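You operate a simulated robot arm through the tools that you are given. There is no shell and no other tool.

You are at the controls of a simulated robot arm. One attempt, no reset.

JOB
Power down the small motor, unplug its green cable and fit the grey cap.
Fine: grey switch, then cord switch; set the connector down before the yellow line.

The check looks at the end state, three seconds after you hand in, the way a careful person would. Anything else that was tipped, shoved, dropped, spilled or broken makes it a failure. Lids that push on must go on centred and level and be pressed home; caps that screw on are set level and turned clockwise until they are tight.

ROBOT AND FRAMES
A 7-joint arm with a two-finger parallel gripper, fixed in place. Base frame: the origin is at the foot of the arm, x ahead of it, y to its left, z up; the work surface is at about z = 750. Readings come in mm, rad, newtons and seconds.
With the tool pointing down near the work surface it reaches from about 240 to 700 mm from the base axis. Its first joint turns from -2.496 to 2.496 rad. Payload 3 kg.
The TCP is the grasp point between the finger pads, 30 mm short of the fingertips. In the tool frame z runs along the fingers and y along their closing line. Largest opening 110 mm; finger width 20, thickness 10; the body of the gripper, 48 by 112 mm, starts 55 mm behind the TCP.
Orientation is that of the tool frame in the base frame, as a unit quaternion [w, x, y, z]. With the fingers straight down and closing along the base's y, the tool's x points along the base's -x, its y along +y and its z along -z.

CONTROLS
- The arm moves only by the tool jog_arm. Its arguments are lists of equal length, an entry for each row: "delta_pos": the shift along the tool's x, y, z in units of 300 mm (1.0 is 300 mm), a list of three; "delta_rot": the turn, a rotation vector about the tool's x, y, z in units of 120 degrees (1.0 is 120 degrees), a list of three. In form: {"delta_pos": [[dx, dy, dz], ...], "delta_rot": [[wx, wy, wz], ...]}. A call has 1 to 20 rows; each row is the pose to reach, as a shift and turn from the pose commanded when the call began, along the tool's axes at that moment. "hand" is the opening, from 0 (shut) to 1 (fully open), set as the call begins (left out, the last holds). A call with a number of a shift or a turn outside -1 to 1 is refused whole. A row lasts 0.2 s, in which the tool goes at most 50 mm and 0.15 rad; a call with a longer step from one row to the next is refused whole, and so is a gripper value outside its range. A pose out of reach is approached as far as the arm can. The call stops where the force on the tool passes 40 N (or 10 N more than at its start, if that is more) or the arm is blocked; 0.2 s more then pass. Each finger travels about 108 mm/s and halts on what it meets, pressing with about 22 N; the grip force reading is that of the motor and also rises with nothing between the fingers. The clock runs only during rows and for 0.2 s after the last one: add rows that repeat a pose to give the fingers time. The reply holds the time, the measured pose of the TCP, the force on the tool along the base axes, the opening and the grip force, in the units named above and with some noise, with the torque about the TCP (base axes, N m) and any sound that the robot's microphone picked up.
- Cameras (640 x 400 px; columns grow to the right, rows downward): "scene" is fixed at [401.9, 502, 1327]; the picture's right is [-0.86, -0.51, 0.00], its down [-0.14, 0.24, -0.96] and it looks along [0.48, -0.83, -0.28] (base axes); focal length 355 px, centre (320, 200). "wrist" rides on the gripper at [72, 17, -103] in the tool frame; the picture's right is [-0.23, 0.97, 0.00], its down [-0.76, -0.18, -0.62] and it looks along [-0.61, -0.14, 0.78] (tool axes); focal length 222 px, centre (320, 200).
- camera(camera): a new picture of that camera. The clock stands still meanwhile.
- raise_lower(by): slides the trunk up (or, below 0, down) by that many mm; the arm rides with it, the base frame stays. It gives what a move gives, with no picture.
- pixel_to_xyz(camera, pixels): for up to 12 pixels [column, row] of the newest picture of that camera ("zoom" is the newest enlarged one), the place [x, y, z] in the base frame of the surface seen there, good to about 2 mm. The clock stands still meanwhile.
- enlarge(camera, box): a new picture of the part [left, top, right, bottom] of that camera's present view, enlarged. The clock stands still meanwhile.
- hand_in(): hands the job in; it is judged then, once.

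Open the gripper and draw the arm clear of the work before you hand the job in, unless the task says otherwise.

The tools are called after "Request:" as name(argument=value, ...) on one line, values as JSON. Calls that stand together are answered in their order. jog_arm: Moves the arm, as the interface text tells. Its arguments: {"type":"object","properties":{"delta_pos":{"type":"array","items":{"type":"array","items":{"type":"number"}}},"delta_rot":{"type":"array","items":{"type":"array","items":{"type":"number"}}},"hand":{"type":"number"}},"required":["delta_pos","delta_rot"]} The other tools are called the same way: raise_lower (by) slides the trunk up or down; camera (camera) takes a picture; pixel_to_xyz (camera, pixels) gives the place of the surface under pixels of a picture; enlarge (camera, box) takes an enlarged picture of a part of a camera's view; hand_in () hands the job in.

At the start:

```text
t: 0.0
tool_pos: [759.1, -19.0, 1246.1]
orientation: [0.0, 0.0, 1.0, -0.001]
contact_force: [-0.4, -0.1, 0.1]
wrist_torque: [-0.01, -0.01, -0.01]
grip_width: 109.9
grasp_force: 0.1
trunk travel left (down, up): [-800.0, 90.0]
```

scene: 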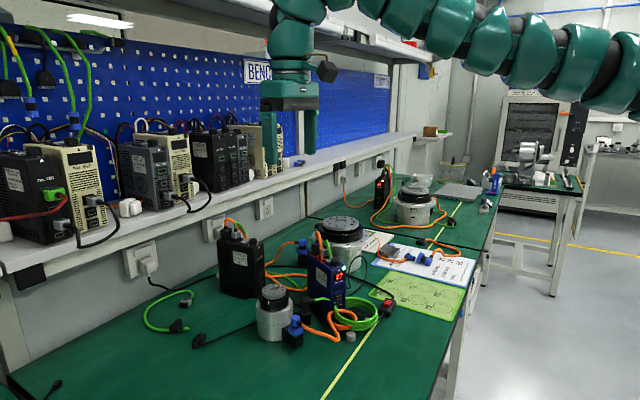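
wrist: 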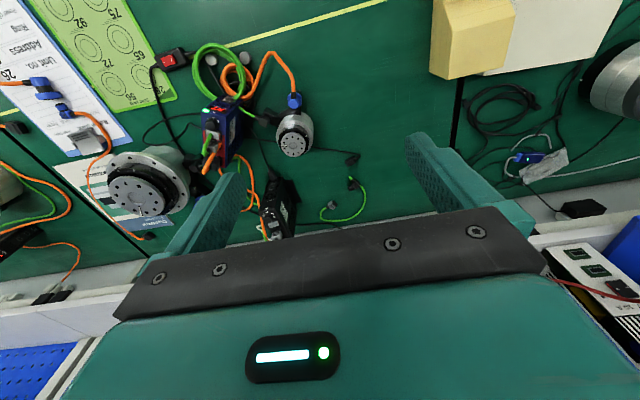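

The scene shows a small motor near (273,312), a blue drive near (328,288) and a green cable near (365,318). I'll enlarge the region to see the details.

Request:
enlarge(camera="scene", box=[240, 220, 420, 350])

Request:
enlarge(camera="wrist", box=[140, 30, 340, 160])

```text
3.08 times, centred on (330, 285) of scene
```

zoom: 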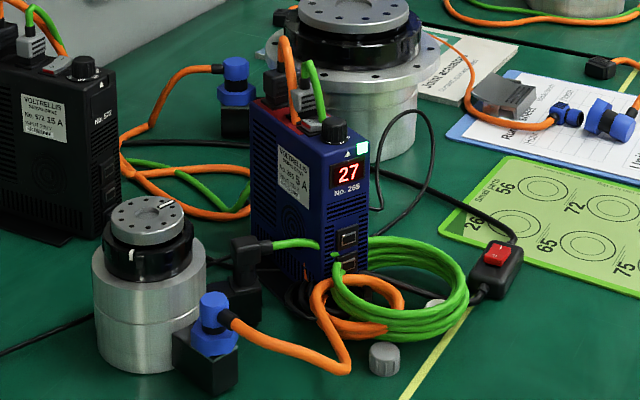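

```text
3.08 times, centred on (240, 95) of wrist
```

zoom: 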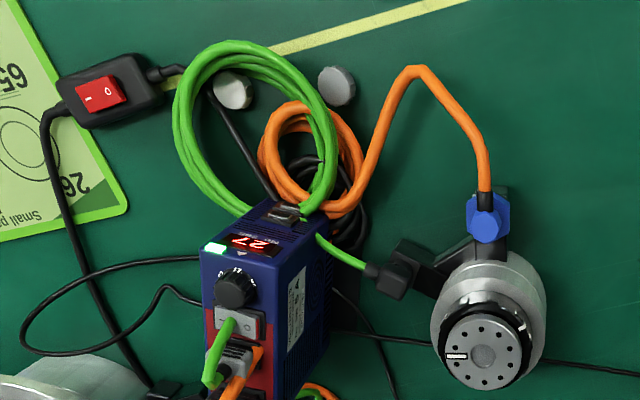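

The blue drive (No. 265) has a grey rocker behind the knob, and there's a red cord switch. Two grey round things lie near the coil. I'll look closer at each.

Request:
enlarge(camera="scene", box=[300, 225, 360, 265])

Request:
enlarge(camera="scene", box=[320, 295, 400, 350])

Request:
enlarge(camera="scene", box=[250, 275, 330, 350])

Request:
enlarge(camera="wrist", box=[190, 40, 270, 95])

Request:
enlarge(camera="wrist", box=[250, 80, 330, 165])

Request:
enlarge(camera="wrist", box=[190, 90, 250, 150])

Request:
enlarge(camera="wrist", box=[0, 0, 180, 150])

Request:
enlarge(camera="scene", box=[340, 230, 500, 330])

```text
10.00 times, centred on (330, 245) of scene
```

zoom: 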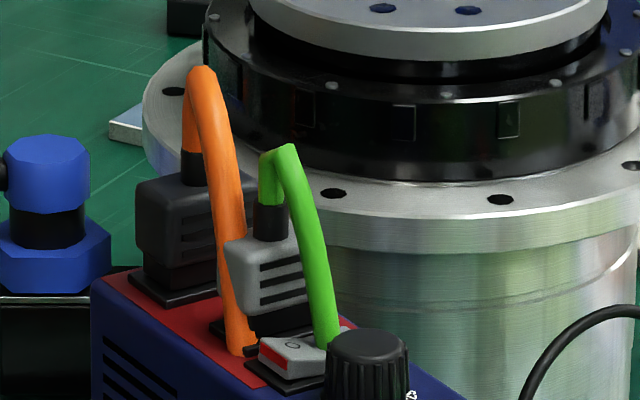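

```text
7.27 times, centred on (360, 322) of scene
```

zoom: 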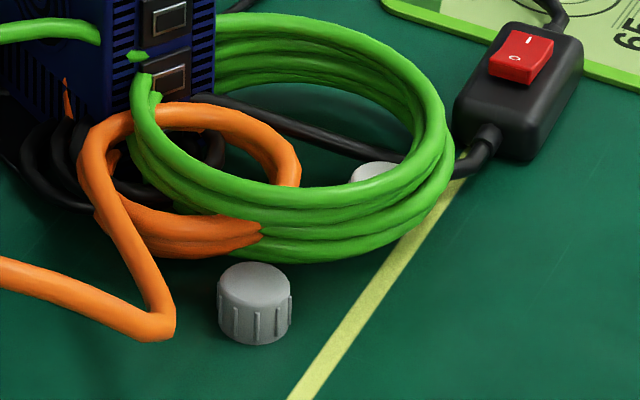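

```text
5.33 times, centred on (290, 312) of scene
```

zoom: 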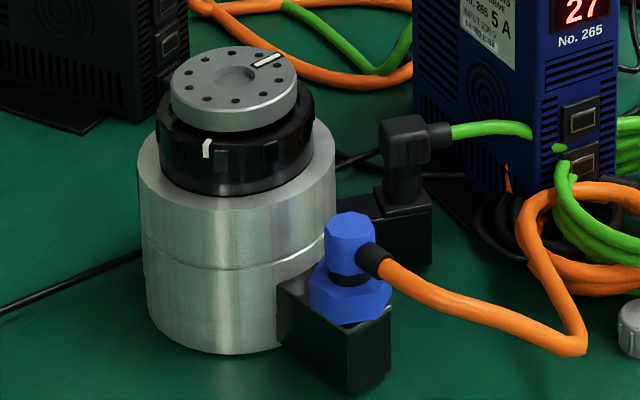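

```text
7.27 times, centred on (230, 68) of wrist
```

zoom: 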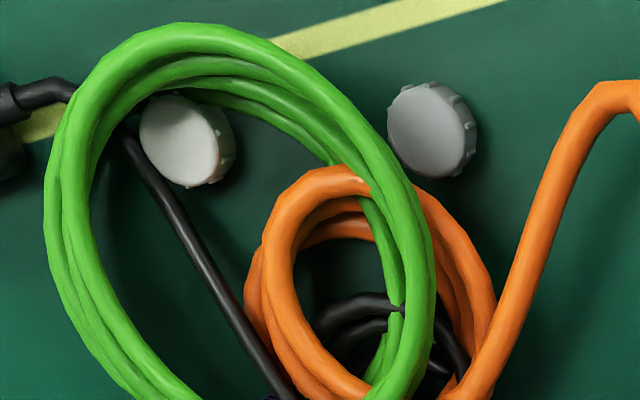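

```text
4.71 times, centred on (290, 122) of wrist
```

zoom: 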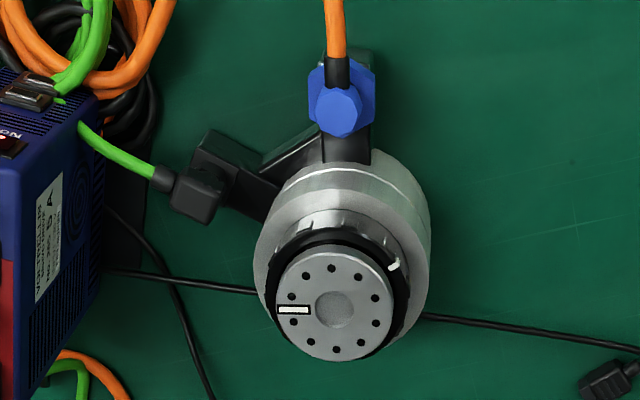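

```text
6.67 times, centred on (220, 120) of wrist
```

zoom: 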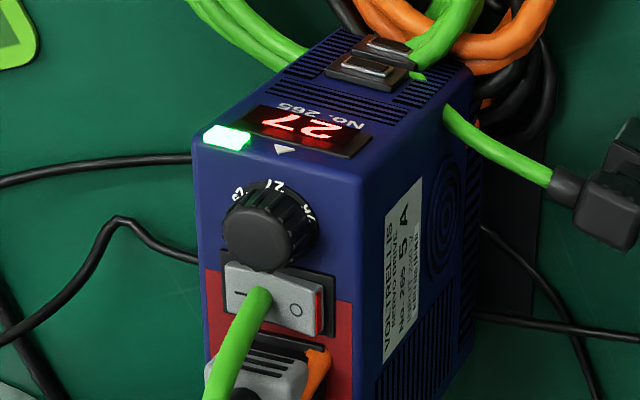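

```text
2.67 times, centred on (90, 75) of wrist
```

zoom: 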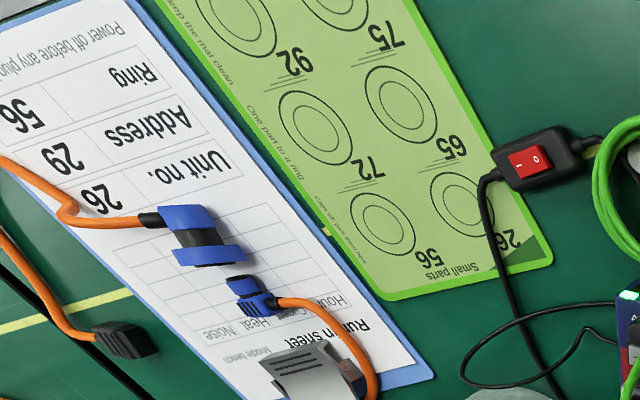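

```text
4.00 times, centred on (420, 280) of scene
```

zoom: 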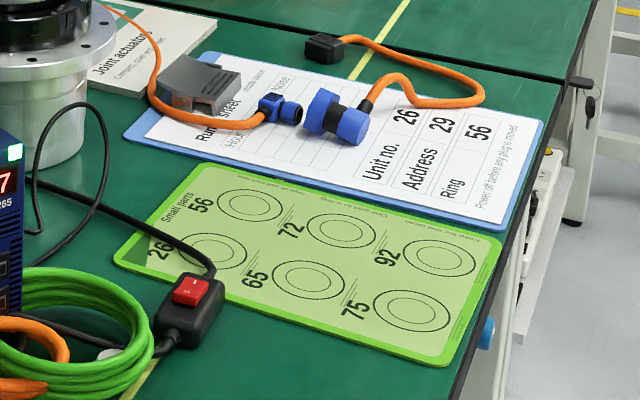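

Let me take fresh full pictures and measure the main items' positions.

Request:
pixel_to_xyz(camera="wrist", pixels=[[212, 68], [246, 57], [176, 59], [294, 100], [290, 122], [262, 118], [272, 114], [294, 145], [214, 133], [217, 148], [212, 122], [233, 117]])

Request:
pixel_to_xyz(camera="scene", pixels=[[352, 333], [365, 318], [379, 293], [377, 298], [301, 293], [299, 320], [273, 291], [329, 255], [334, 257], [327, 246], [388, 309], [351, 345]])

```text
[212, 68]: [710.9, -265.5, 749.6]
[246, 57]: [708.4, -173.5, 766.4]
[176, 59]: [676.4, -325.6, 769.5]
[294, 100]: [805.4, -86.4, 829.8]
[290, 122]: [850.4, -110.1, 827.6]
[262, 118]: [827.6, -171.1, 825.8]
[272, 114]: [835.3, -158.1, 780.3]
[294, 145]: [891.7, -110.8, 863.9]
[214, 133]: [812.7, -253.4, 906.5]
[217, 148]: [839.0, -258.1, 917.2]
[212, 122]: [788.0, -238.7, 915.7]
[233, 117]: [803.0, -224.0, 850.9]
```

```text
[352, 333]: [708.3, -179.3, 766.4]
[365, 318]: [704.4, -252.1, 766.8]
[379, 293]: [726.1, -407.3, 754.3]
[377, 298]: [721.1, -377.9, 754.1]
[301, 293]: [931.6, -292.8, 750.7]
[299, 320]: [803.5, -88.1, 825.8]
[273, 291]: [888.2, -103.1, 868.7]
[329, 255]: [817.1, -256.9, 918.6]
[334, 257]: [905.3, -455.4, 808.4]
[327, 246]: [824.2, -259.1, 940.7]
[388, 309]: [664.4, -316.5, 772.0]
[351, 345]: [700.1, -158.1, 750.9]
```

Next I'll map the obstacles (shelf edges, overhead shelf) and the yellow line, so I know the free space before lowering the trunk.

Request:
pixel_to_xyz(camera="scene", pixels=[[200, 215], [380, 150], [340, 50], [400, 60], [330, 395], [345, 365], [372, 327], [455, 215], [450, 300], [432, 380], [410, 345], [250, 215]])

Request:
pixel_to_xyz(camera="wrist", pixels=[[232, 43], [300, 24], [370, 4], [330, 5], [400, 100], [330, 205], [470, 30], [350, 180], [355, 158], [165, 55], [185, 58], [168, 85]])

```text
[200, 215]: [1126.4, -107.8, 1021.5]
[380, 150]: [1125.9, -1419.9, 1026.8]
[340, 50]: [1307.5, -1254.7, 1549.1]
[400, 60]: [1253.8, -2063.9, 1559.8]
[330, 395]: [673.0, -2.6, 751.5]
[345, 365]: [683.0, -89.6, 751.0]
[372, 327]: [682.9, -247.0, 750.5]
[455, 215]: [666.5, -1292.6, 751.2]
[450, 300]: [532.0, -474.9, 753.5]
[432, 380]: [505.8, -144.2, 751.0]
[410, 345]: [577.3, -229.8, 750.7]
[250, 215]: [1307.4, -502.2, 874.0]
```

```text
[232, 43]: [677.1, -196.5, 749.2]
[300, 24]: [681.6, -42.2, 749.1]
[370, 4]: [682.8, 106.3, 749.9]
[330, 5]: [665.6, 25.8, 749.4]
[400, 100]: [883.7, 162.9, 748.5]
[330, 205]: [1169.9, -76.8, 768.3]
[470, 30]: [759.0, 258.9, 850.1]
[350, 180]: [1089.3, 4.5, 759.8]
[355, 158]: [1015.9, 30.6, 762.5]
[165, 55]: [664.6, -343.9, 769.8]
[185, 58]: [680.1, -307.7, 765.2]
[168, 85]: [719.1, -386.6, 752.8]
```

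The yellow line is at x≈680, and the shelf front is at x≈1126, well clear. I'll lower the trunk by 250 mm, which keeps the fingertips well above everything (≈966).

Request:
raise_lower(by=-250)

```text
t: 2.6
tool_pos: [760.0, -18.9, 997.1]
orientation: [-0.001, -0.001, 1.0, 0.0]
contact_force: [0.2, -0.4, -0.1]
wrist_torque: [0.03, 0.02, 0.01]
grip_width: 110.0
grasp_force: 0.1
trunk travel left (down, up): [-550.0, 340.0]
```

Request:
camera(camera="wrist")

Request:
camera(camera="scene")

```text
taken
```

wrist: 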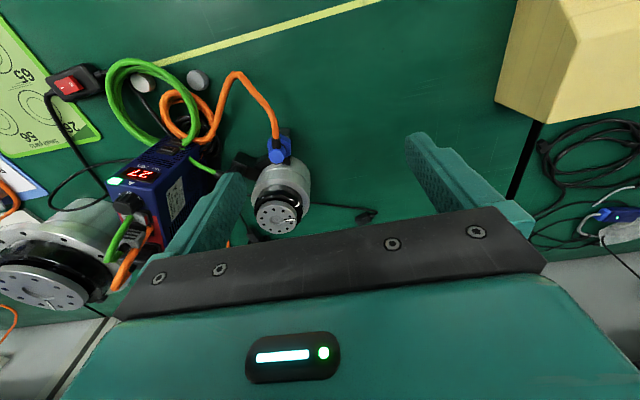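

```text
taken
```

scene: 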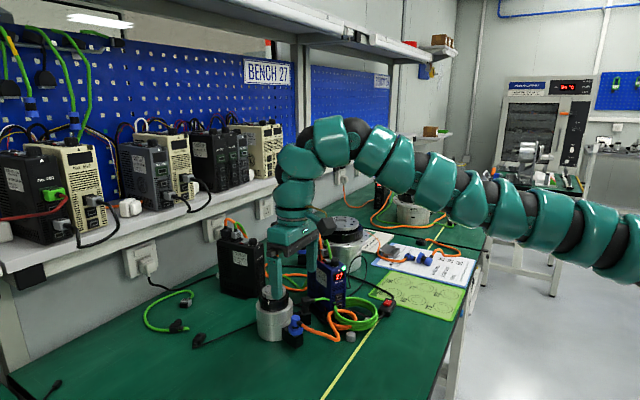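

The arm now stretches across the bench. I'll check the top height of the cable arcs and the big motor before moving over the drive.

Request:
pixel_to_xyz(camera="scene", pixels=[[320, 233], [328, 240], [340, 222], [333, 260], [347, 270]])

Request:
pixel_to_xyz(camera="wrist", pixels=[[128, 203], [120, 230], [150, 222], [140, 172], [40, 290], [67, 85], [143, 82], [198, 80], [245, 162], [278, 215], [277, 150]])

```text
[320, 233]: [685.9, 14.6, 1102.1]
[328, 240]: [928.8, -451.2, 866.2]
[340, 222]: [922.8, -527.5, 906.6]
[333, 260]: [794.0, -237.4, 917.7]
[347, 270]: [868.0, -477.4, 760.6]
```

```text
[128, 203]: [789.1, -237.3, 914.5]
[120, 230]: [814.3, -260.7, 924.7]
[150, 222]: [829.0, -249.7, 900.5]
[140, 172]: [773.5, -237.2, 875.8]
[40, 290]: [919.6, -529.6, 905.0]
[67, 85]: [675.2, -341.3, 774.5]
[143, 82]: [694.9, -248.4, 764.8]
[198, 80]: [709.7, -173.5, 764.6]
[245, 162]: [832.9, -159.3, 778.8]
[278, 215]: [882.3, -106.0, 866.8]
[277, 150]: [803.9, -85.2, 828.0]
```

Drive tops out near z≈945, so moving at TCP z≈1030 is safe. I move to about (728,-236,1030) to look at the drive's top.

Request:
jog_arm(delta_pos=[[0.0, 0.0, -0.11], [0.02, -0.14, -0.11], [0.04, -0.28, -0.11], [0.06, -0.42, -0.11], [0.08, -0.56, -0.11], [0.107, -0.7233, -0.11], [0.107, -0.7233, -0.11]], delta_rot=[[0, 0, 0], [0, 0, 0], [0, 0, 0], [0, 0, 0], [0, 0, 0], [0, 0, 0], [0, 0, 0]])

Request:
camera(camera="wrist")

```text
t: 4.2
tool_pos: [729.3, -234.8, 1020.5]
orientation: [0.001, 0.001, 1.0, 0.001]
contact_force: [0.3, 0.7, -0.4]
wrist_torque: [0.02, -0.01, -0.01]
grip_width: 110.1
grasp_force: 0.0
out of reach, approached as far as the arm can: row 4, 5, 6, 7
trunk travel left (down, up): [-550.0, 340.0]
```

```text
taken
```

wrist: 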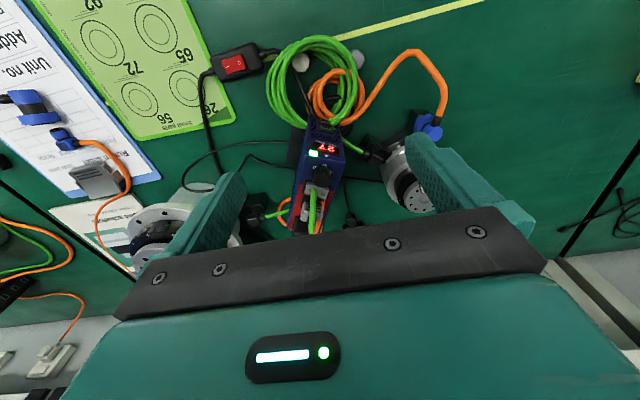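

The reach limit showed up here, so I'll measure where the arm's links are to learn the shoulder height and plan the trunk setting.

Request:
camera(camera="scene")

Request:
enlarge(camera="wrist", box=[250, 100, 400, 240])

```text
taken
```

scene: 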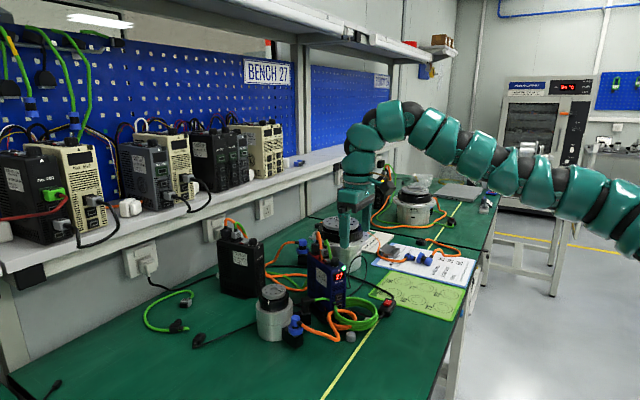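

```text
2.86 times, centred on (325, 170) of wrist
```

zoom: 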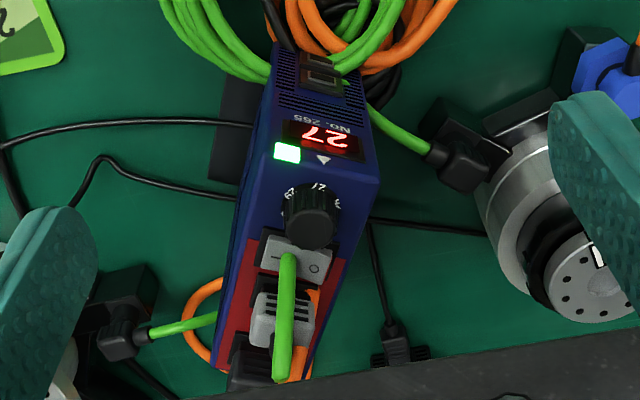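

Request:
pixel_to_xyz(camera="scene", pixels=[[620, 190], [575, 170], [505, 155], [470, 140], [425, 120], [390, 105], [360, 130], [358, 160], [350, 195], [635, 230], [600, 215]])

Request:
pixel_to_xyz(camera="zoom", pixels=[[275, 257], [314, 268], [330, 245], [286, 265], [285, 330], [310, 220], [265, 235], [325, 285], [262, 345], [470, 165], [445, 145], [320, 160]])

```text
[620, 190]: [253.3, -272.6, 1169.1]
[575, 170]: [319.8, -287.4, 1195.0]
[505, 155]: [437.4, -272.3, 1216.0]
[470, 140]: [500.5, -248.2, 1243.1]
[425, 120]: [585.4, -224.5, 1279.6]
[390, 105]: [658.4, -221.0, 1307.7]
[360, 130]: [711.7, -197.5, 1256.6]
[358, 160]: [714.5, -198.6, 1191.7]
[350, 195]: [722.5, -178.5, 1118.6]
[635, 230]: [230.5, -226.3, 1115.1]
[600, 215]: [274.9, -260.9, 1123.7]
```

```text
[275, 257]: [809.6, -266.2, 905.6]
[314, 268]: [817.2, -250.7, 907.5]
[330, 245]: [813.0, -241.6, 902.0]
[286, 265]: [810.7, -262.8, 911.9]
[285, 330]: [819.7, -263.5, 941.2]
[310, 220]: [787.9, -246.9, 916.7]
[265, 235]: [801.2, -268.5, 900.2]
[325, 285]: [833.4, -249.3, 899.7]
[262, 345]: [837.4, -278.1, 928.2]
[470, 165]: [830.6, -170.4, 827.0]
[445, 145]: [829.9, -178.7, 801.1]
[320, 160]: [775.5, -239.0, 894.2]
```

From the link points I estimate the shoulder is near z≈1080 now, so far targets need the tool tilted forward. Next I'll measure the drive's top edges and the rocker outline to get its orientation.

Request:
enlarge(camera="wrist", box=[290, 150, 350, 240])

Request:
enlarge(camera="scene", box=[305, 235, 365, 275])

```text
4.44 times, centred on (320, 195) of wrist
```

zoom: 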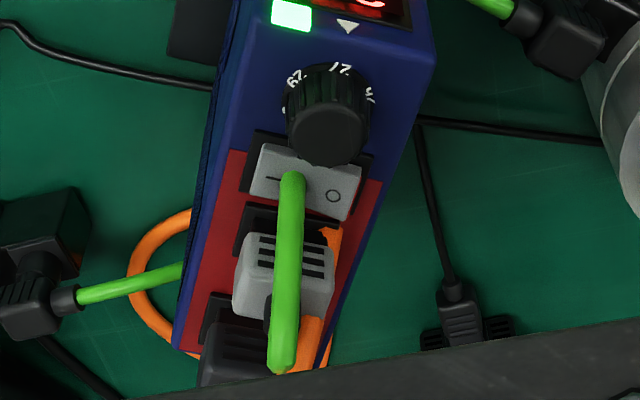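

```text
10.00 times, centred on (335, 255) of scene
```

zoom: 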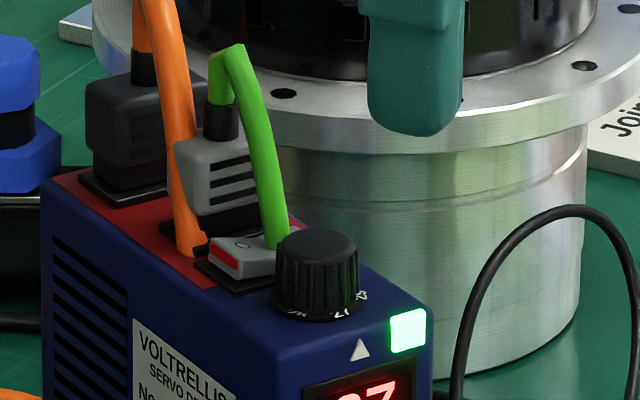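

Request:
pixel_to_xyz(camera="zoom", pixels=[[222, 247], [243, 245], [255, 262], [225, 265], [262, 358], [425, 298], [60, 195], [200, 275], [315, 245], [215, 155], [238, 170], [270, 195]])

```text
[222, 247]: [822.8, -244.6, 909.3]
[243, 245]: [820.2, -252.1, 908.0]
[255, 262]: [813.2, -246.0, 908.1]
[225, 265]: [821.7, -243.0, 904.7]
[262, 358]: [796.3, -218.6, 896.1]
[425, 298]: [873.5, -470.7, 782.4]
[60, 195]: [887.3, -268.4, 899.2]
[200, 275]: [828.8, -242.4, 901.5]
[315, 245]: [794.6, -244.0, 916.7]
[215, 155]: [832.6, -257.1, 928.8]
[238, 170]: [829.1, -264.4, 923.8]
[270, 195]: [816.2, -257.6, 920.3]
```

The drive's long axis runs about (0.876,-0.48), the rocker's raised "O" end is near (822,-245,909), and the slot between knob and grey plug is narrow. I'll turn the tool −61.2° so a finger's thin side fits that slot and back off slightly to stay in reach.

Request:
jog_arm(delta_pos=[[0.02, 0.02, 0.0], [0.04, 0.04, 0.0], [0.06, 0.06, 0.0], [0.08, 0.08, 0.0], [0.0933, 0.1, 0.02], [0.0933, 0.12, 0.03], [0.0933, 0.12, 0.03], [0.0933, 0.12, 0.03], [0.0933, 0.12, 0.03]], delta_rot=[[0, 0, -0.065], [0, 0, -0.13], [0, 0, -0.195], [0, 0, -0.26], [0, 0, -0.325], [0, 0, -0.39], [0, 0, -0.455], [0, 0, -0.51], [0, 0, -0.51]])

Request:
camera(camera="wrist")

```text
t: 6.2
tool_pos: [704.0, -200.6, 1007.6]
orientation: [0.002, -0.51, 0.86, 0.0]
contact_force: [0.1, -0.4, 0.0]
wrist_torque: [-0.03, -0.02, 0.03]
grip_width: 109.9
grasp_force: 0.1
out of reach, approached as far as the arm can: row 2, 3, 4, 5, 6, 7, 8, 9
trunk travel left (down, up): [-550.0, 340.0]
```

```text
taken
```

wrist: 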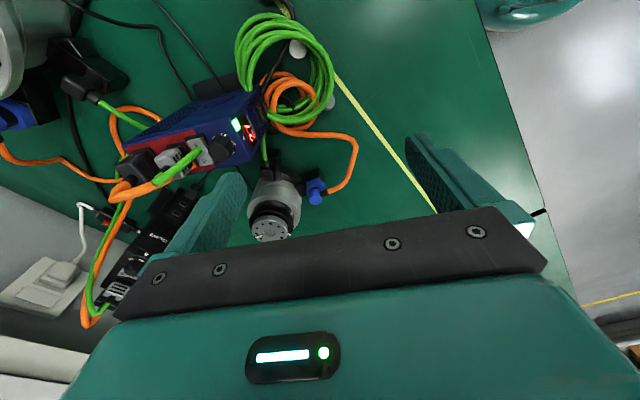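

Orientation was reached but the height fell short by ~13 mm, so some limit other than pure reach is acting. I look at the arm's posture.

Request:
camera(camera="scene")

```text
taken
```

scene: 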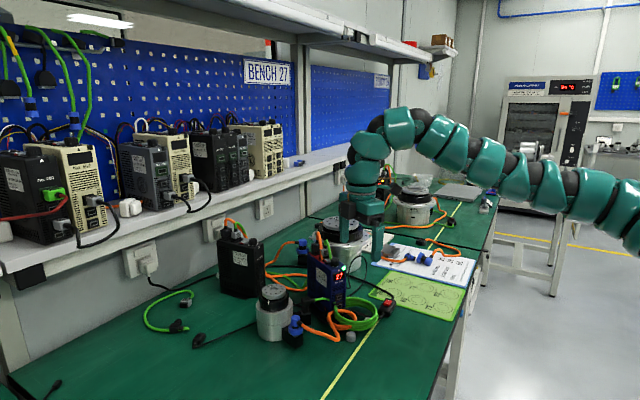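

I'll raise the trunk 120 mm so the forearm lies flatter; the tool then has to come down by jogging, which should be the easier posture.

Request:
raise_lower(by=120)

```text
t: 7.7
tool_pos: [704.6, -200.5, 1128.8]
orientation: [0.002, -0.509, 0.861, 0.0]
contact_force: [0.8, 0.2, -0.1]
wrist_torque: [-0.03, 0.0, 0.03]
grip_width: 109.9
grasp_force: 0.0
trunk travel left (down, up): [-670.0, 220.0]
```

Now lower ~130 mm in free air while tilting 12° forward, to check reach; the spot below (near 704,-200) is clear down to ~800.

Request:
jog_arm(delta_pos=[[0, 0, 0.1], [0, 0, 0.2], [0, 0, 0.3], [0, 0, 0.4], [0, 0, 0.43], [0, 0, 0.43]], delta_rot=[[0.02, 0, 0], [0.04, 0, 0], [0.06, 0, 0], [0.08, 0, 0], [0.1, 0, 0], [0.1, 0, 0]])

```text
t: 9.1
tool_pos: [735.5, -196.2, 1098.6]
orientation: [0.069, -0.554, 0.828, -0.053]
contact_force: [0.6, 0.5, 0.4]
wrist_torque: [0.0, 0.02, 0.03]
grip_width: 110.2
grasp_force: 0.0
out of reach, approached as far as the arm can: row 2, 3, 4, 5, 6
trunk travel left (down, up): [-670.0, 220.0]
```

The arm got stuck short and slightly twisted, so this posture hits a joint limit. I'll back out: move inward and up, undoing the tilt, to regain a healthy posture.

Request:
jog_arm(delta_pos=[[0.04, 0.055, -0.09], [0.08, 0.11, -0.18], [0.12, 0.165, -0.27], [0.16, 0.223, -0.354], [0.16, 0.223, -0.354], [0.16, 0.223, -0.354]], delta_rot=[[-0.025, 0, 0], [-0.05, 0, 0], [-0.075, 0, 0], [-0.1, 0, 0], [-0.1, 0, 0], [-0.1, 0, 0]])

```text
t: 10.5
tool_pos: [680.1, -220.5, 1123.1]
orientation: [0.011, -0.558, 0.829, 0.035]
contact_force: [0.4, -0.2, 0.5]
wrist_torque: [0.03, -0.01, -0.03]
grip_width: 109.6
grasp_force: 0.1
out of reach, approached as far as the arm can: row 1, 2, 3, 4, 5, 6
trunk travel left (down, up): [-670.0, 220.0]
```

Still stuck even moving inward, so the yaw of −61° is likely against a wrist joint limit. I rotate the yaw back toward the starting orientation.

Request:
jog_arm(delta_pos=[[0, 0, 0], [0, 0, 0], [0, 0, 0], [0, 0, 0], [0, 0, 0], [0, 0, 0], [0, 0, 0], [0, 0, 0], [0, 0, 0], [0, 0, 0]], delta_rot=[[0, 0, 0.065], [0, 0, 0.13], [0, 0, 0.195], [0, 0, 0.26], [0, 0, 0.325], [0, 0, 0.39], [0, 0, 0.455], [0, 0, 0.51], [0, 0, 0.51], [0, 0, 0.51]])

Request:
camera(camera="scene")

```text
t: 12.7
tool_pos: [680.6, -220.0, 1122.5]
orientation: [-0.008, -0.058, 0.998, 0.034]
contact_force: [-0.3, -0.7, 0.0]
wrist_torque: [0.04, 0.01, -0.01]
grip_width: 110.0
grasp_force: 0.1
trunk travel left (down, up): [-670.0, 220.0]
```

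```text
taken
```

scene: 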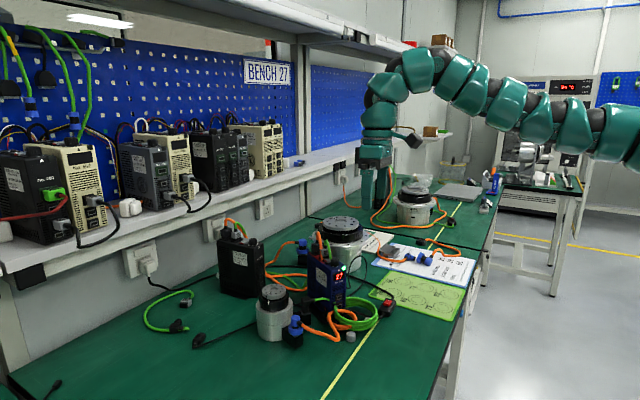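

The yaw returned freely, so commands restart from the actual pose after a shortfall. I now square the tool to straight-down and move inward and down to (620,-200,1050) to test a healthy region.

Request:
jog_arm(delta_pos=[[0.05, 0.017, 0.06], [0.1, 0.034, 0.12], [0.15, 0.05, 0.18], [0.2, 0.067, 0.24], [0.2, 0.067, 0.24]], delta_rot=[[0.0325, -0.0076, 0.0554], [0.0325, -0.0076, 0.0554], [0.0325, -0.0076, 0.0554], [0.0325, -0.0076, 0.0554], [0.0325, -0.0076, 0.0554]])

```text
t: 13.9
tool_pos: [679.4, -229.7, 1120.6]
orientation: [-0.006, -0.051, 0.998, 0.031]
contact_force: [-0.3, -0.6, 0.1]
wrist_torque: [0.06, 0.03, 0.01]
grip_width: 110.1
grasp_force: 0.1
out of reach, approached as far as the arm can: row 1, 2, 3, 4, 5
trunk travel left (down, up): [-670.0, 220.0]
```

Still blocked for down/inward. I'll probe single directions with small free-air moves to find which limit is active, first straight toward +y (sideways) and up.

Request:
jog_arm(delta_pos=[[0, 0.1, 0], [0, 0.2, 0], [0, 0.3, 0]], delta_rot=[[0, 0, 0], [0, 0, 0], [0, 0, 0]])

Request:
jog_arm(delta_pos=[[0, 0, -0.05], [0, 0, -0.1]], delta_rot=[[0, 0, 0], [0, 0, 0]])

Request:
jog_arm(delta_pos=[[0.05, 0, 0], [0.1, 0, 0]], delta_rot=[[0, 0, 0], [0, 0, 0]])

```text
t: 14.7
tool_pos: [678.1, -138.5, 1124.7]
orientation: [-0.008, -0.049, 0.998, 0.031]
contact_force: [-0.7, 0.0, -0.2]
wrist_torque: [-0.03, -0.03, -0.02]
grip_width: 110.0
grasp_force: 0.0
out of reach, approached as far as the arm can: row 1, 2, 3
trunk travel left (down, up): [-670.0, 220.0]
```

```text
t: 15.3
tool_pos: [688.1, -139.4, 1127.8]
orientation: [-0.006, -0.05, 0.998, 0.032]
contact_force: [-1.0, -0.1, -0.6]
wrist_torque: [0.04, 0.01, 0.04]
grip_width: 109.9
grasp_force: 0.0
out of reach, approached as far as the arm can: row 1, 2
trunk travel left (down, up): [-670.0, 220.0]
```

```text
t: 15.9
tool_pos: [679.9, -140.2, 1124.7]
orientation: [-0.008, -0.05, 0.998, 0.032]
contact_force: [-0.8, 0.1, 0.2]
wrist_torque: [0.02, -0.02, -0.01]
grip_width: 110.0
grasp_force: 0.1
out of reach, approached as far as the arm can: row 1, 2
trunk travel left (down, up): [-670.0, 220.0]
```

Commands reset to the actual pose each time, and sideways motion is free while in/out/vertical is constrained. I'll measure points along the arm to understand its geometry.

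Request:
camera(camera="scene")

```text
taken
```

scene: 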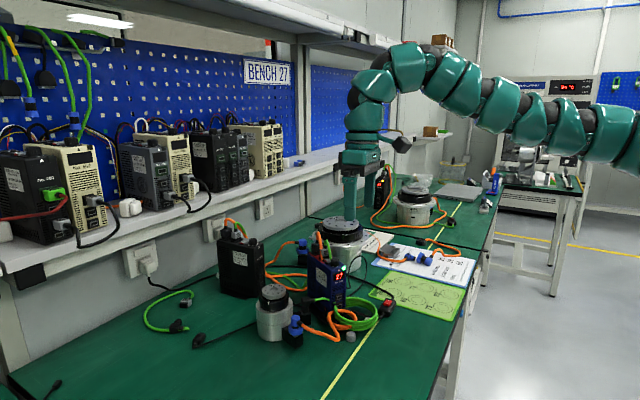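

Request:
pixel_to_xyz(camera="scene", pixels=[[632, 135], [610, 135], [580, 130], [530, 118], [492, 105], [462, 88], [442, 75], [408, 65], [375, 85], [365, 115], [358, 155], [632, 160]])

```text
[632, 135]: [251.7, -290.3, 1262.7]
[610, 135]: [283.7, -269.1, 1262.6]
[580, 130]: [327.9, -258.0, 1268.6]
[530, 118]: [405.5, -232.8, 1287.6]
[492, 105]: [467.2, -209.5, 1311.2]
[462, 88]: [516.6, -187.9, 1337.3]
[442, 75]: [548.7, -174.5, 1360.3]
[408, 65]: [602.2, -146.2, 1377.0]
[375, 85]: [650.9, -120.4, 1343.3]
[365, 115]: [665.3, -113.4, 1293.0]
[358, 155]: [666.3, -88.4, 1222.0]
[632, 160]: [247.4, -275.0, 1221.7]
```

The elbow is swung out toward −y; I'll go back toward the initial (known-good) pose relative to the trunk, (759,-19,≈1116), to recover a free posture.

Request:
jog_arm(delta_pos=[[-0.05, 0.1, 0.0], [-0.1, 0.2, 0.01], [-0.16, 0.3, 0.02], [-0.22, 0.4, 0.03], [-0.263, 0.403, 0.03], [-0.263, 0.403, 0.03], [-0.263, 0.403, 0.03]], delta_rot=[[0.0305, -0.0076, 0.048], [0.0305, -0.0076, 0.048], [0.0305, -0.0076, 0.048], [0.0305, -0.0076, 0.048], [0.0305, -0.0076, 0.048], [0.0305, -0.0076, 0.048], [0.0305, -0.0076, 0.048]])

Request:
camera(camera="scene")

```text
t: 17.5
tool_pos: [745.1, -11.1, 1121.8]
orientation: [0.001, -0.002, 1.0, -0.001]
contact_force: [0.2, 0.6, -0.8]
wrist_torque: [-0.01, 0.0, 0.03]
grip_width: 110.2
grasp_force: 0.1
trunk travel left (down, up): [-670.0, 220.0]
```

```text
taken
```

scene: 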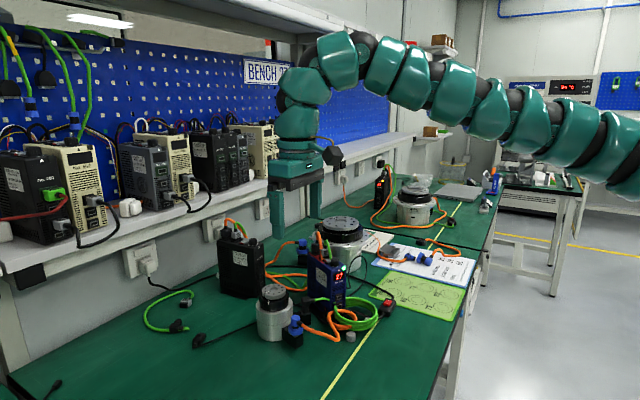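

The pose is reached cleanly here, so outward is fine at this height. Now I try going straight down 120 mm from here (z≈1000, clear above the bench).

Request:
jog_arm(delta_pos=[[0, 0, 0.1], [0, 0, 0.2], [0, 0, 0.3], [0, 0, 0.4], [0, 0, 0.4]], delta_rot=[[0, 0, 0], [0, 0, 0], [0, 0, 0], [0, 0, 0], [0, 0, 0]])

```text
t: 18.7
tool_pos: [746.2, -10.5, 1000.8]
orientation: [0.001, -0.001, 1.0, -0.002]
contact_force: [0.4, 0.4, 0.8]
wrist_torque: [0.01, 0.01, 0.0]
grip_width: 110.3
grasp_force: 0.0
trunk travel left (down, up): [-670.0, 220.0]
```

Down is free here (rel. height lower). Now move sideways toward the drive at this height, slightly inward: to (720,-200,1000), yaw unchanged.

Request:
jog_arm(delta_pos=[[0.02, -0.1, 0], [0.04, -0.2, 0], [0.06, -0.3, 0], [0.087, -0.42, 0], [0.087, -0.54, 0], [0.087, -0.633, 0], [0.087, -0.633, 0]], delta_rot=[[0, 0, 0], [0, 0, 0], [0, 0, 0], [0, 0, 0], [0, 0, 0], [0, 0, 0], [0, 0, 0]])

```text
t: 20.3
tool_pos: [719.1, -201.6, 999.6]
orientation: [0.001, -0.001, 1.0, -0.001]
contact_force: [-0.1, 0.1, 0.2]
wrist_torque: [0.04, 0.01, 0.01]
grip_width: 109.9
grasp_force: 0.0
trunk travel left (down, up): [-670.0, 220.0]
```

Reached cleanly. Now rotate −61.2° about the tool axis in place.

Request:
jog_arm(delta_pos=[[0, 0, 0], [0, 0, 0], [0, 0, 0], [0, 0, 0], [0, 0, 0], [0, 0, 0], [0, 0, 0], [0, 0, 0], [0, 0, 0]], delta_rot=[[0, 0, -0.065], [0, 0, -0.13], [0, 0, -0.195], [0, 0, -0.26], [0, 0, -0.325], [0, 0, -0.39], [0, 0, -0.455], [0, 0, -0.51], [0, 0, -0.51]])

Request:
camera(camera="wrist")

```text
t: 22.3
tool_pos: [719.3, -201.7, 1001.5]
orientation: [0.0, -0.51, 0.86, -0.001]
contact_force: [-0.2, 0.2, -0.1]
wrist_torque: [0.01, 0.01, 0.03]
grip_width: 109.8
grasp_force: 0.0
trunk travel left (down, up): [-670.0, 220.0]
```

```text
taken
```

wrist: 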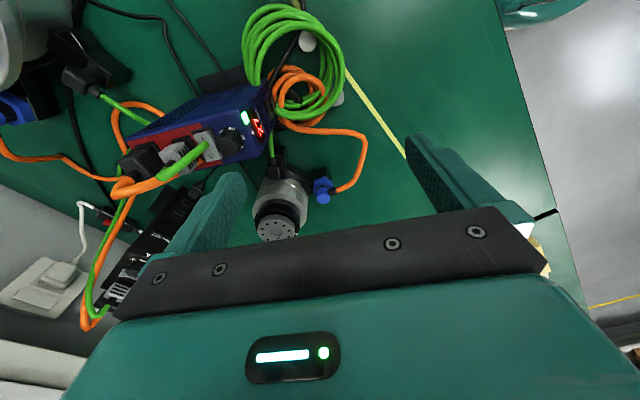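

Yaw is reached. I zoom in on the rocker, around (207,145), from this angle.

Request:
enlarge(camera="wrist", box=[160, 90, 280, 190])

```text
4.00 times, centred on (220, 140) of wrist
```

zoom: 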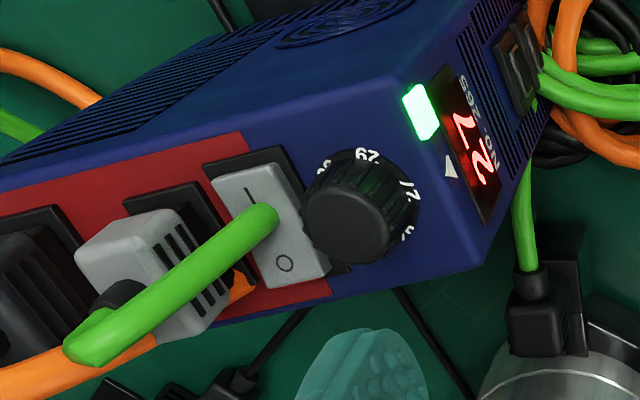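

Request:
pixel_to_xyz(camera="zoom", pixels=[[213, 180], [280, 166], [266, 284], [325, 268], [285, 264], [250, 193], [265, 215], [345, 225], [300, 235], [190, 235], [120, 310], [240, 240]])

```text
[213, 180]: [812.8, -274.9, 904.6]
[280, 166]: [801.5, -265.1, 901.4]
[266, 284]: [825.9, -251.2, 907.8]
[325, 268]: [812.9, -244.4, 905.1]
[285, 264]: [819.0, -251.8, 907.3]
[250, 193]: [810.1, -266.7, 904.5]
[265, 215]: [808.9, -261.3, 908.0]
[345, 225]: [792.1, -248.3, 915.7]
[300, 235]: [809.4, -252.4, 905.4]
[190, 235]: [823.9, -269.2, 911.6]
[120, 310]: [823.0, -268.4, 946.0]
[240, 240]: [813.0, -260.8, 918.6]
```

The rocker centre is (813,-259), O end raised at ≈908. The orange cable passes near the O end, so I measure it before choosing the press spot.

Request:
pixel_to_xyz(camera="zoom", pixels=[[243, 285], [235, 292], [225, 325], [130, 350], [60, 370], [200, 290], [165, 330], [110, 290]])

Request:
enlarge(camera="scene", box=[305, 225, 365, 265])

```text
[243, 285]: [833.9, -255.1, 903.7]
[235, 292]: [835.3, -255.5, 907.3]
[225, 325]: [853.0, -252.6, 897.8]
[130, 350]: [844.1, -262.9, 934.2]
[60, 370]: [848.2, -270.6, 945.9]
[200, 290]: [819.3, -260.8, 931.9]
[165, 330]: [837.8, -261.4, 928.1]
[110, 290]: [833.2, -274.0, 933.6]
```

```text
10.00 times, centred on (335, 245) of scene
```

zoom: 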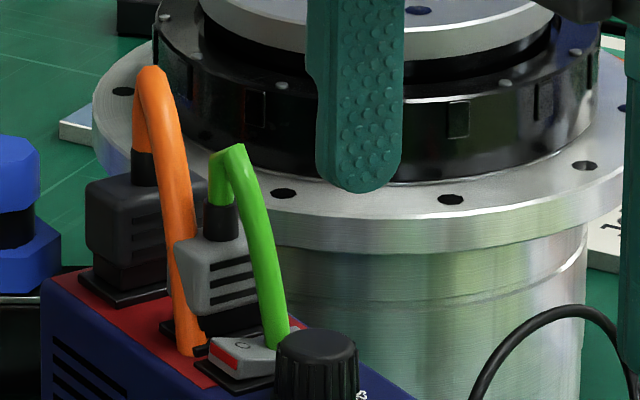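

The orange cable sits ≥10 mm behind the finger's slot, good. I move to above the press spot with a 10° forward tilt, TCP (764,-213,985), fingertips ≈966.

Request:
jog_arm(delta_pos=[[-0.01, -0.04, 0.01], [-0.02, -0.08, 0.025], [-0.03, -0.12, 0.04], [-0.0393, -0.149, 0.055], [-0.0393, -0.149, 0.055]], delta_rot=[[0.02, 0, 0], [0.04, 0, 0], [0.06, 0, 0], [0.0833, 0, 0], [0.0833, 0, 0]])

Request:
camera(camera="wrist")

Request:
enlarge(camera="scene", box=[295, 205, 385, 265])

```text
t: 23.5
tool_pos: [763.7, -212.9, 984.1]
orientation: [0.045, -0.508, 0.857, -0.077]
contact_force: [-0.1, 0.2, 0.0]
wrist_torque: [0.03, 0.02, -0.02]
grip_width: 110.0
grasp_force: 0.0
trunk travel left (down, up): [-670.0, 220.0]
```

```text
taken
```

wrist: 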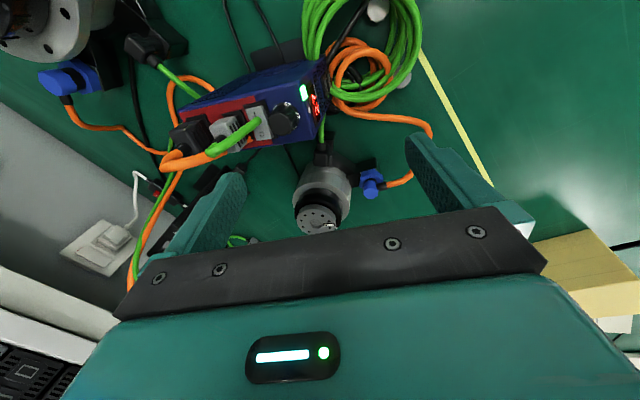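

```text
6.67 times, centred on (340, 235) of scene
```

zoom: 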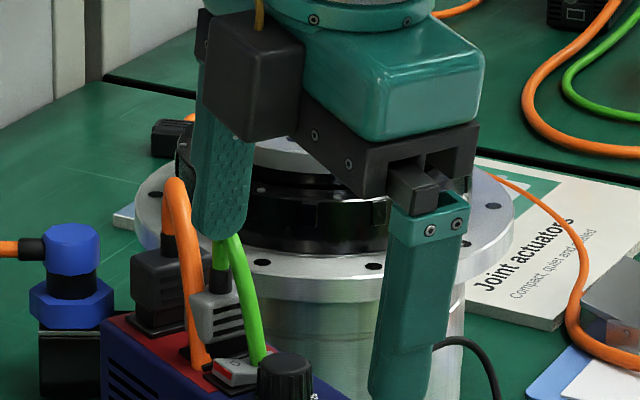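

The finger is above the slot as predicted (scene tip ≈ (328,239)). I descend vertically 50 mm, slowly, to leave the fingertip ≈7 mm above the rocker's O end.

Request:
jog_arm(delta_pos=[[0, 0.0058, 0.0328], [0, 0.0116, 0.0656], [0, 0.0174, 0.0985], [0, 0.0231, 0.1313], [0, 0.0289, 0.1641], [0, 0.0289, 0.1641]], delta_rot=[[0, 0, 0], [0, 0, 0], [0, 0, 0], [0, 0, 0], [0, 0, 0], [0, 0, 0]])

Request:
enlarge(camera="scene", box=[305, 225, 365, 265])

Request:
enlarge(camera="wrist", box=[180, 70, 340, 190])

```text
t: 24.9
tool_pos: [764.7, -211.5, 934.4]
orientation: [0.044, -0.508, 0.857, -0.077]
contact_force: [0.6, 0.1, -0.2]
wrist_torque: [-0.03, 0.01, -0.03]
grip_width: 109.8
grasp_force: 0.0
trunk travel left (down, up): [-670.0, 220.0]
```

```text
10.00 times, centred on (335, 245) of scene
```

zoom: 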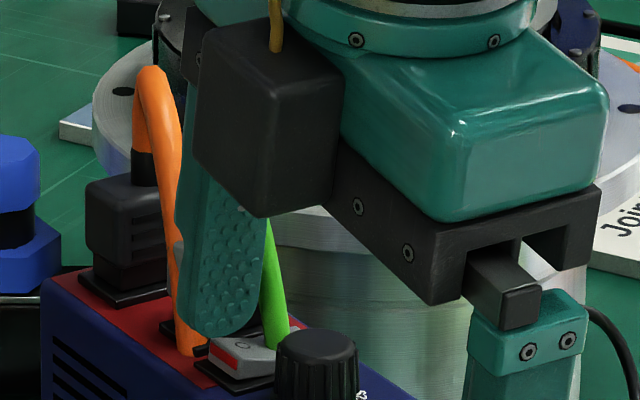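

```text
3.33 times, centred on (260, 130) of wrist
```

zoom: 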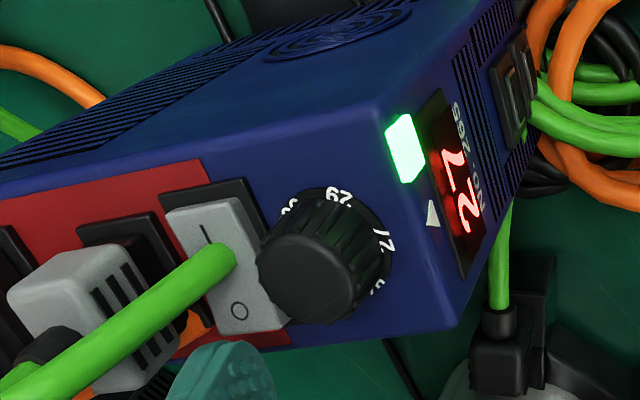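

The fingertip sits right above the O end. Now I press down in 2 mm steps, watching force and sound.

Request:
jog_arm(delta_pos=[[0, 0.0012, 0.0066], [0, 0.0023, 0.0131], [0, 0.0035, 0.0197], [0, 0.0046, 0.0263], [0, 0.0058, 0.0328]], delta_rot=[[0, 0, 0], [0, 0, 0], [0, 0, 0], [0, 0, 0], [0, 0, 0]])

Request:
enlarge(camera="wrist", box=[180, 70, 340, 190])

```text
t: 26.1
tool_pos: [765.0, -211.1, 927.0]
orientation: [0.046, -0.507, 0.857, -0.077]
contact_force: [0.4, -0.4, 3.8]
wrist_torque: [-0.15, -0.2, 0.0]
grip_width: 109.9
grasp_force: 0.1
trunk travel left (down, up): [-670.0, 220.0]
```

```text
3.33 times, centred on (260, 130) of wrist
```

zoom: 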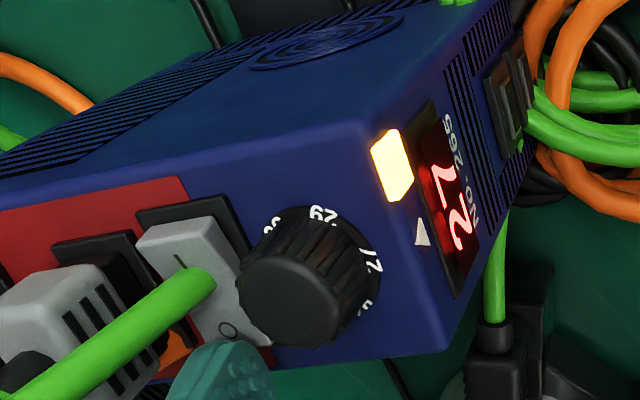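

The indicator went from green to amber at ~4 N, so the rocker has tipped. I press another 2 mm to be sure it's fully over, then look.

Request:
jog_arm(delta_pos=[[0, 0.0006, 0.0033], [0, 0.0012, 0.0066], [0, 0.0012, 0.0066]], delta_rot=[[0, 0, 0], [0, 0, 0], [0, 0, 0]])

Request:
enlarge(camera="wrist", box=[180, 70, 340, 190])

Request:
enlarge(camera="scene", box=[305, 225, 365, 265])

```text
t: 26.9
tool_pos: [765.0, -212.1, 926.2]
orientation: [0.046, -0.507, 0.857, -0.078]
contact_force: [4.7, -0.7, 18.8]
wrist_torque: [-0.66, -0.97, 0.17]
grip_width: 109.9
grasp_force: 0.1
trunk travel left (down, up): [-670.0, 220.0]
```

```text
3.33 times, centred on (260, 130) of wrist
```

zoom: 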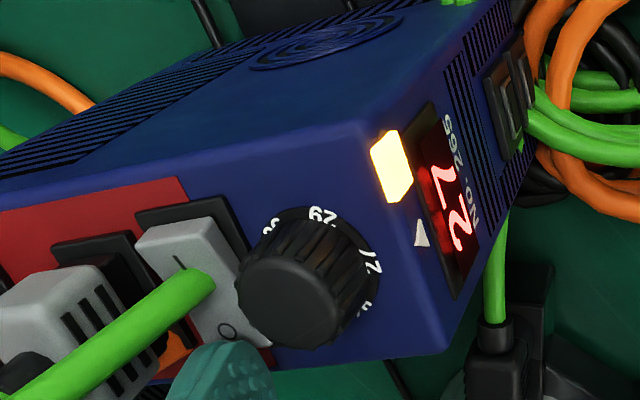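

```text
10.00 times, centred on (335, 245) of scene
```

zoom: 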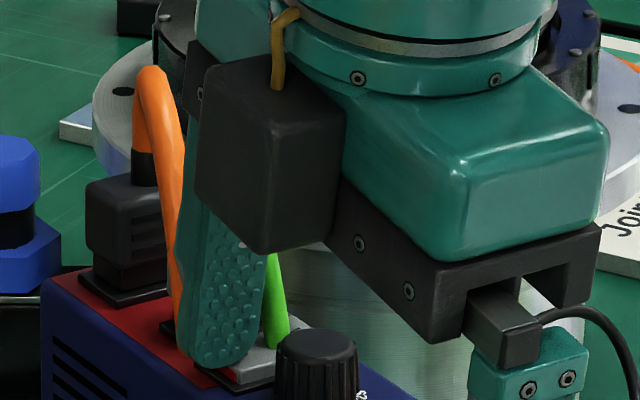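

Force rose to 19 N against the stop, so the rocker is fully over. I lift vertically by 60 mm and check the rocker's state.

Request:
jog_arm(delta_pos=[[0, -0.0058, -0.0328], [0, -0.0116, -0.0656], [0, -0.0174, -0.0985], [0, -0.0231, -0.1313], [0, -0.0289, -0.1641], [0, -0.0347, -0.197], [0, -0.0347, -0.197]], delta_rot=[[0, 0, 0], [0, 0, 0], [0, 0, 0], [0, 0, 0], [0, 0, 0], [0, 0, 0], [0, 0, 0]])

Request:
enlarge(camera="wrist", box=[180, 70, 340, 190])

Request:
enlarge(camera="scene", box=[305, 225, 365, 265])

```text
t: 28.5
tool_pos: [764.3, -212.2, 984.2]
orientation: [0.044, -0.508, 0.857, -0.076]
contact_force: [-0.3, -0.5, -0.3]
wrist_torque: [-0.02, -0.02, 0.01]
grip_width: 109.9
grasp_force: 0.0
trunk travel left (down, up): [-670.0, 220.0]
```

```text
3.33 times, centred on (260, 130) of wrist
```

zoom: 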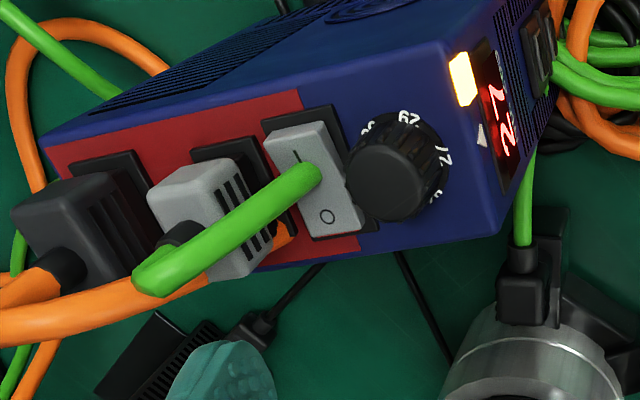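

```text
10.00 times, centred on (335, 245) of scene
```

zoom: 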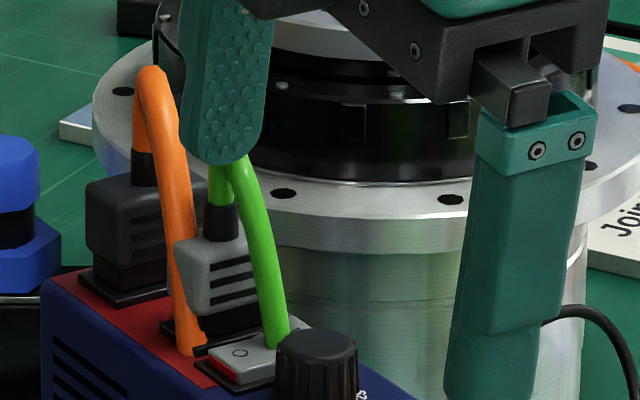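

The rocker now lies with O down (red edge nearly hidden) and the lamp is amber. Next is the cord switch near (672,-326,770): I move horizontally off the drive and then down to TCP (623,-289,880), untilting.

Request:
jog_arm(delta_pos=[[0.1128, 0.0709, -0.0125], [0.2257, 0.1418, -0.025], [0.3385, 0.2128, -0.0375], [0.4513, 0.2837, -0.05], [0.4513, 0.3037, 0.0637], [0.4513, 0.3237, 0.1775], [0.4513, 0.344, 0.2913], [0.4513, 0.344, 0.2913]], delta_rot=[[-0.02, 0, 0], [-0.04, 0, 0], [-0.06, 0, 0], [-0.0833, 0, 0], [-0.0833, 0, 0], [-0.0833, 0, 0], [-0.0833, 0, 0], [-0.0833, 0, 0]])

Request:
camera(camera="wrist")

```text
t: 30.3
tool_pos: [626.1, -291.7, 865.1]
orientation: [0.001, -0.509, 0.86, -0.003]
contact_force: [-0.2, -0.1, -0.6]
wrist_torque: [0.0, 0.0, -0.01]
grip_width: 109.8
grasp_force: 0.0
out of reach, approached as far as the arm can: row 1, 2, 3, 4, 5, 6, 7, 8
trunk travel left (down, up): [-670.0, 220.0]
```

```text
taken
```

wrist: 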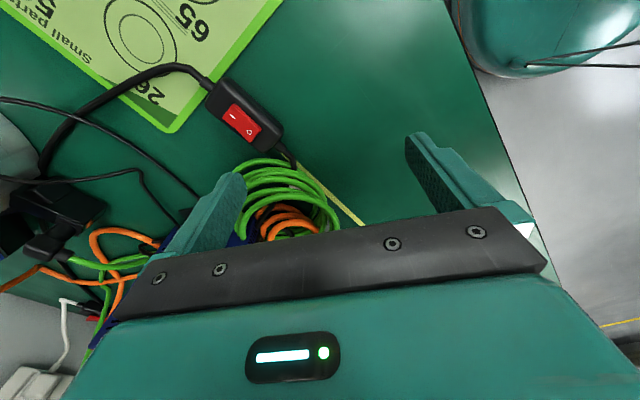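

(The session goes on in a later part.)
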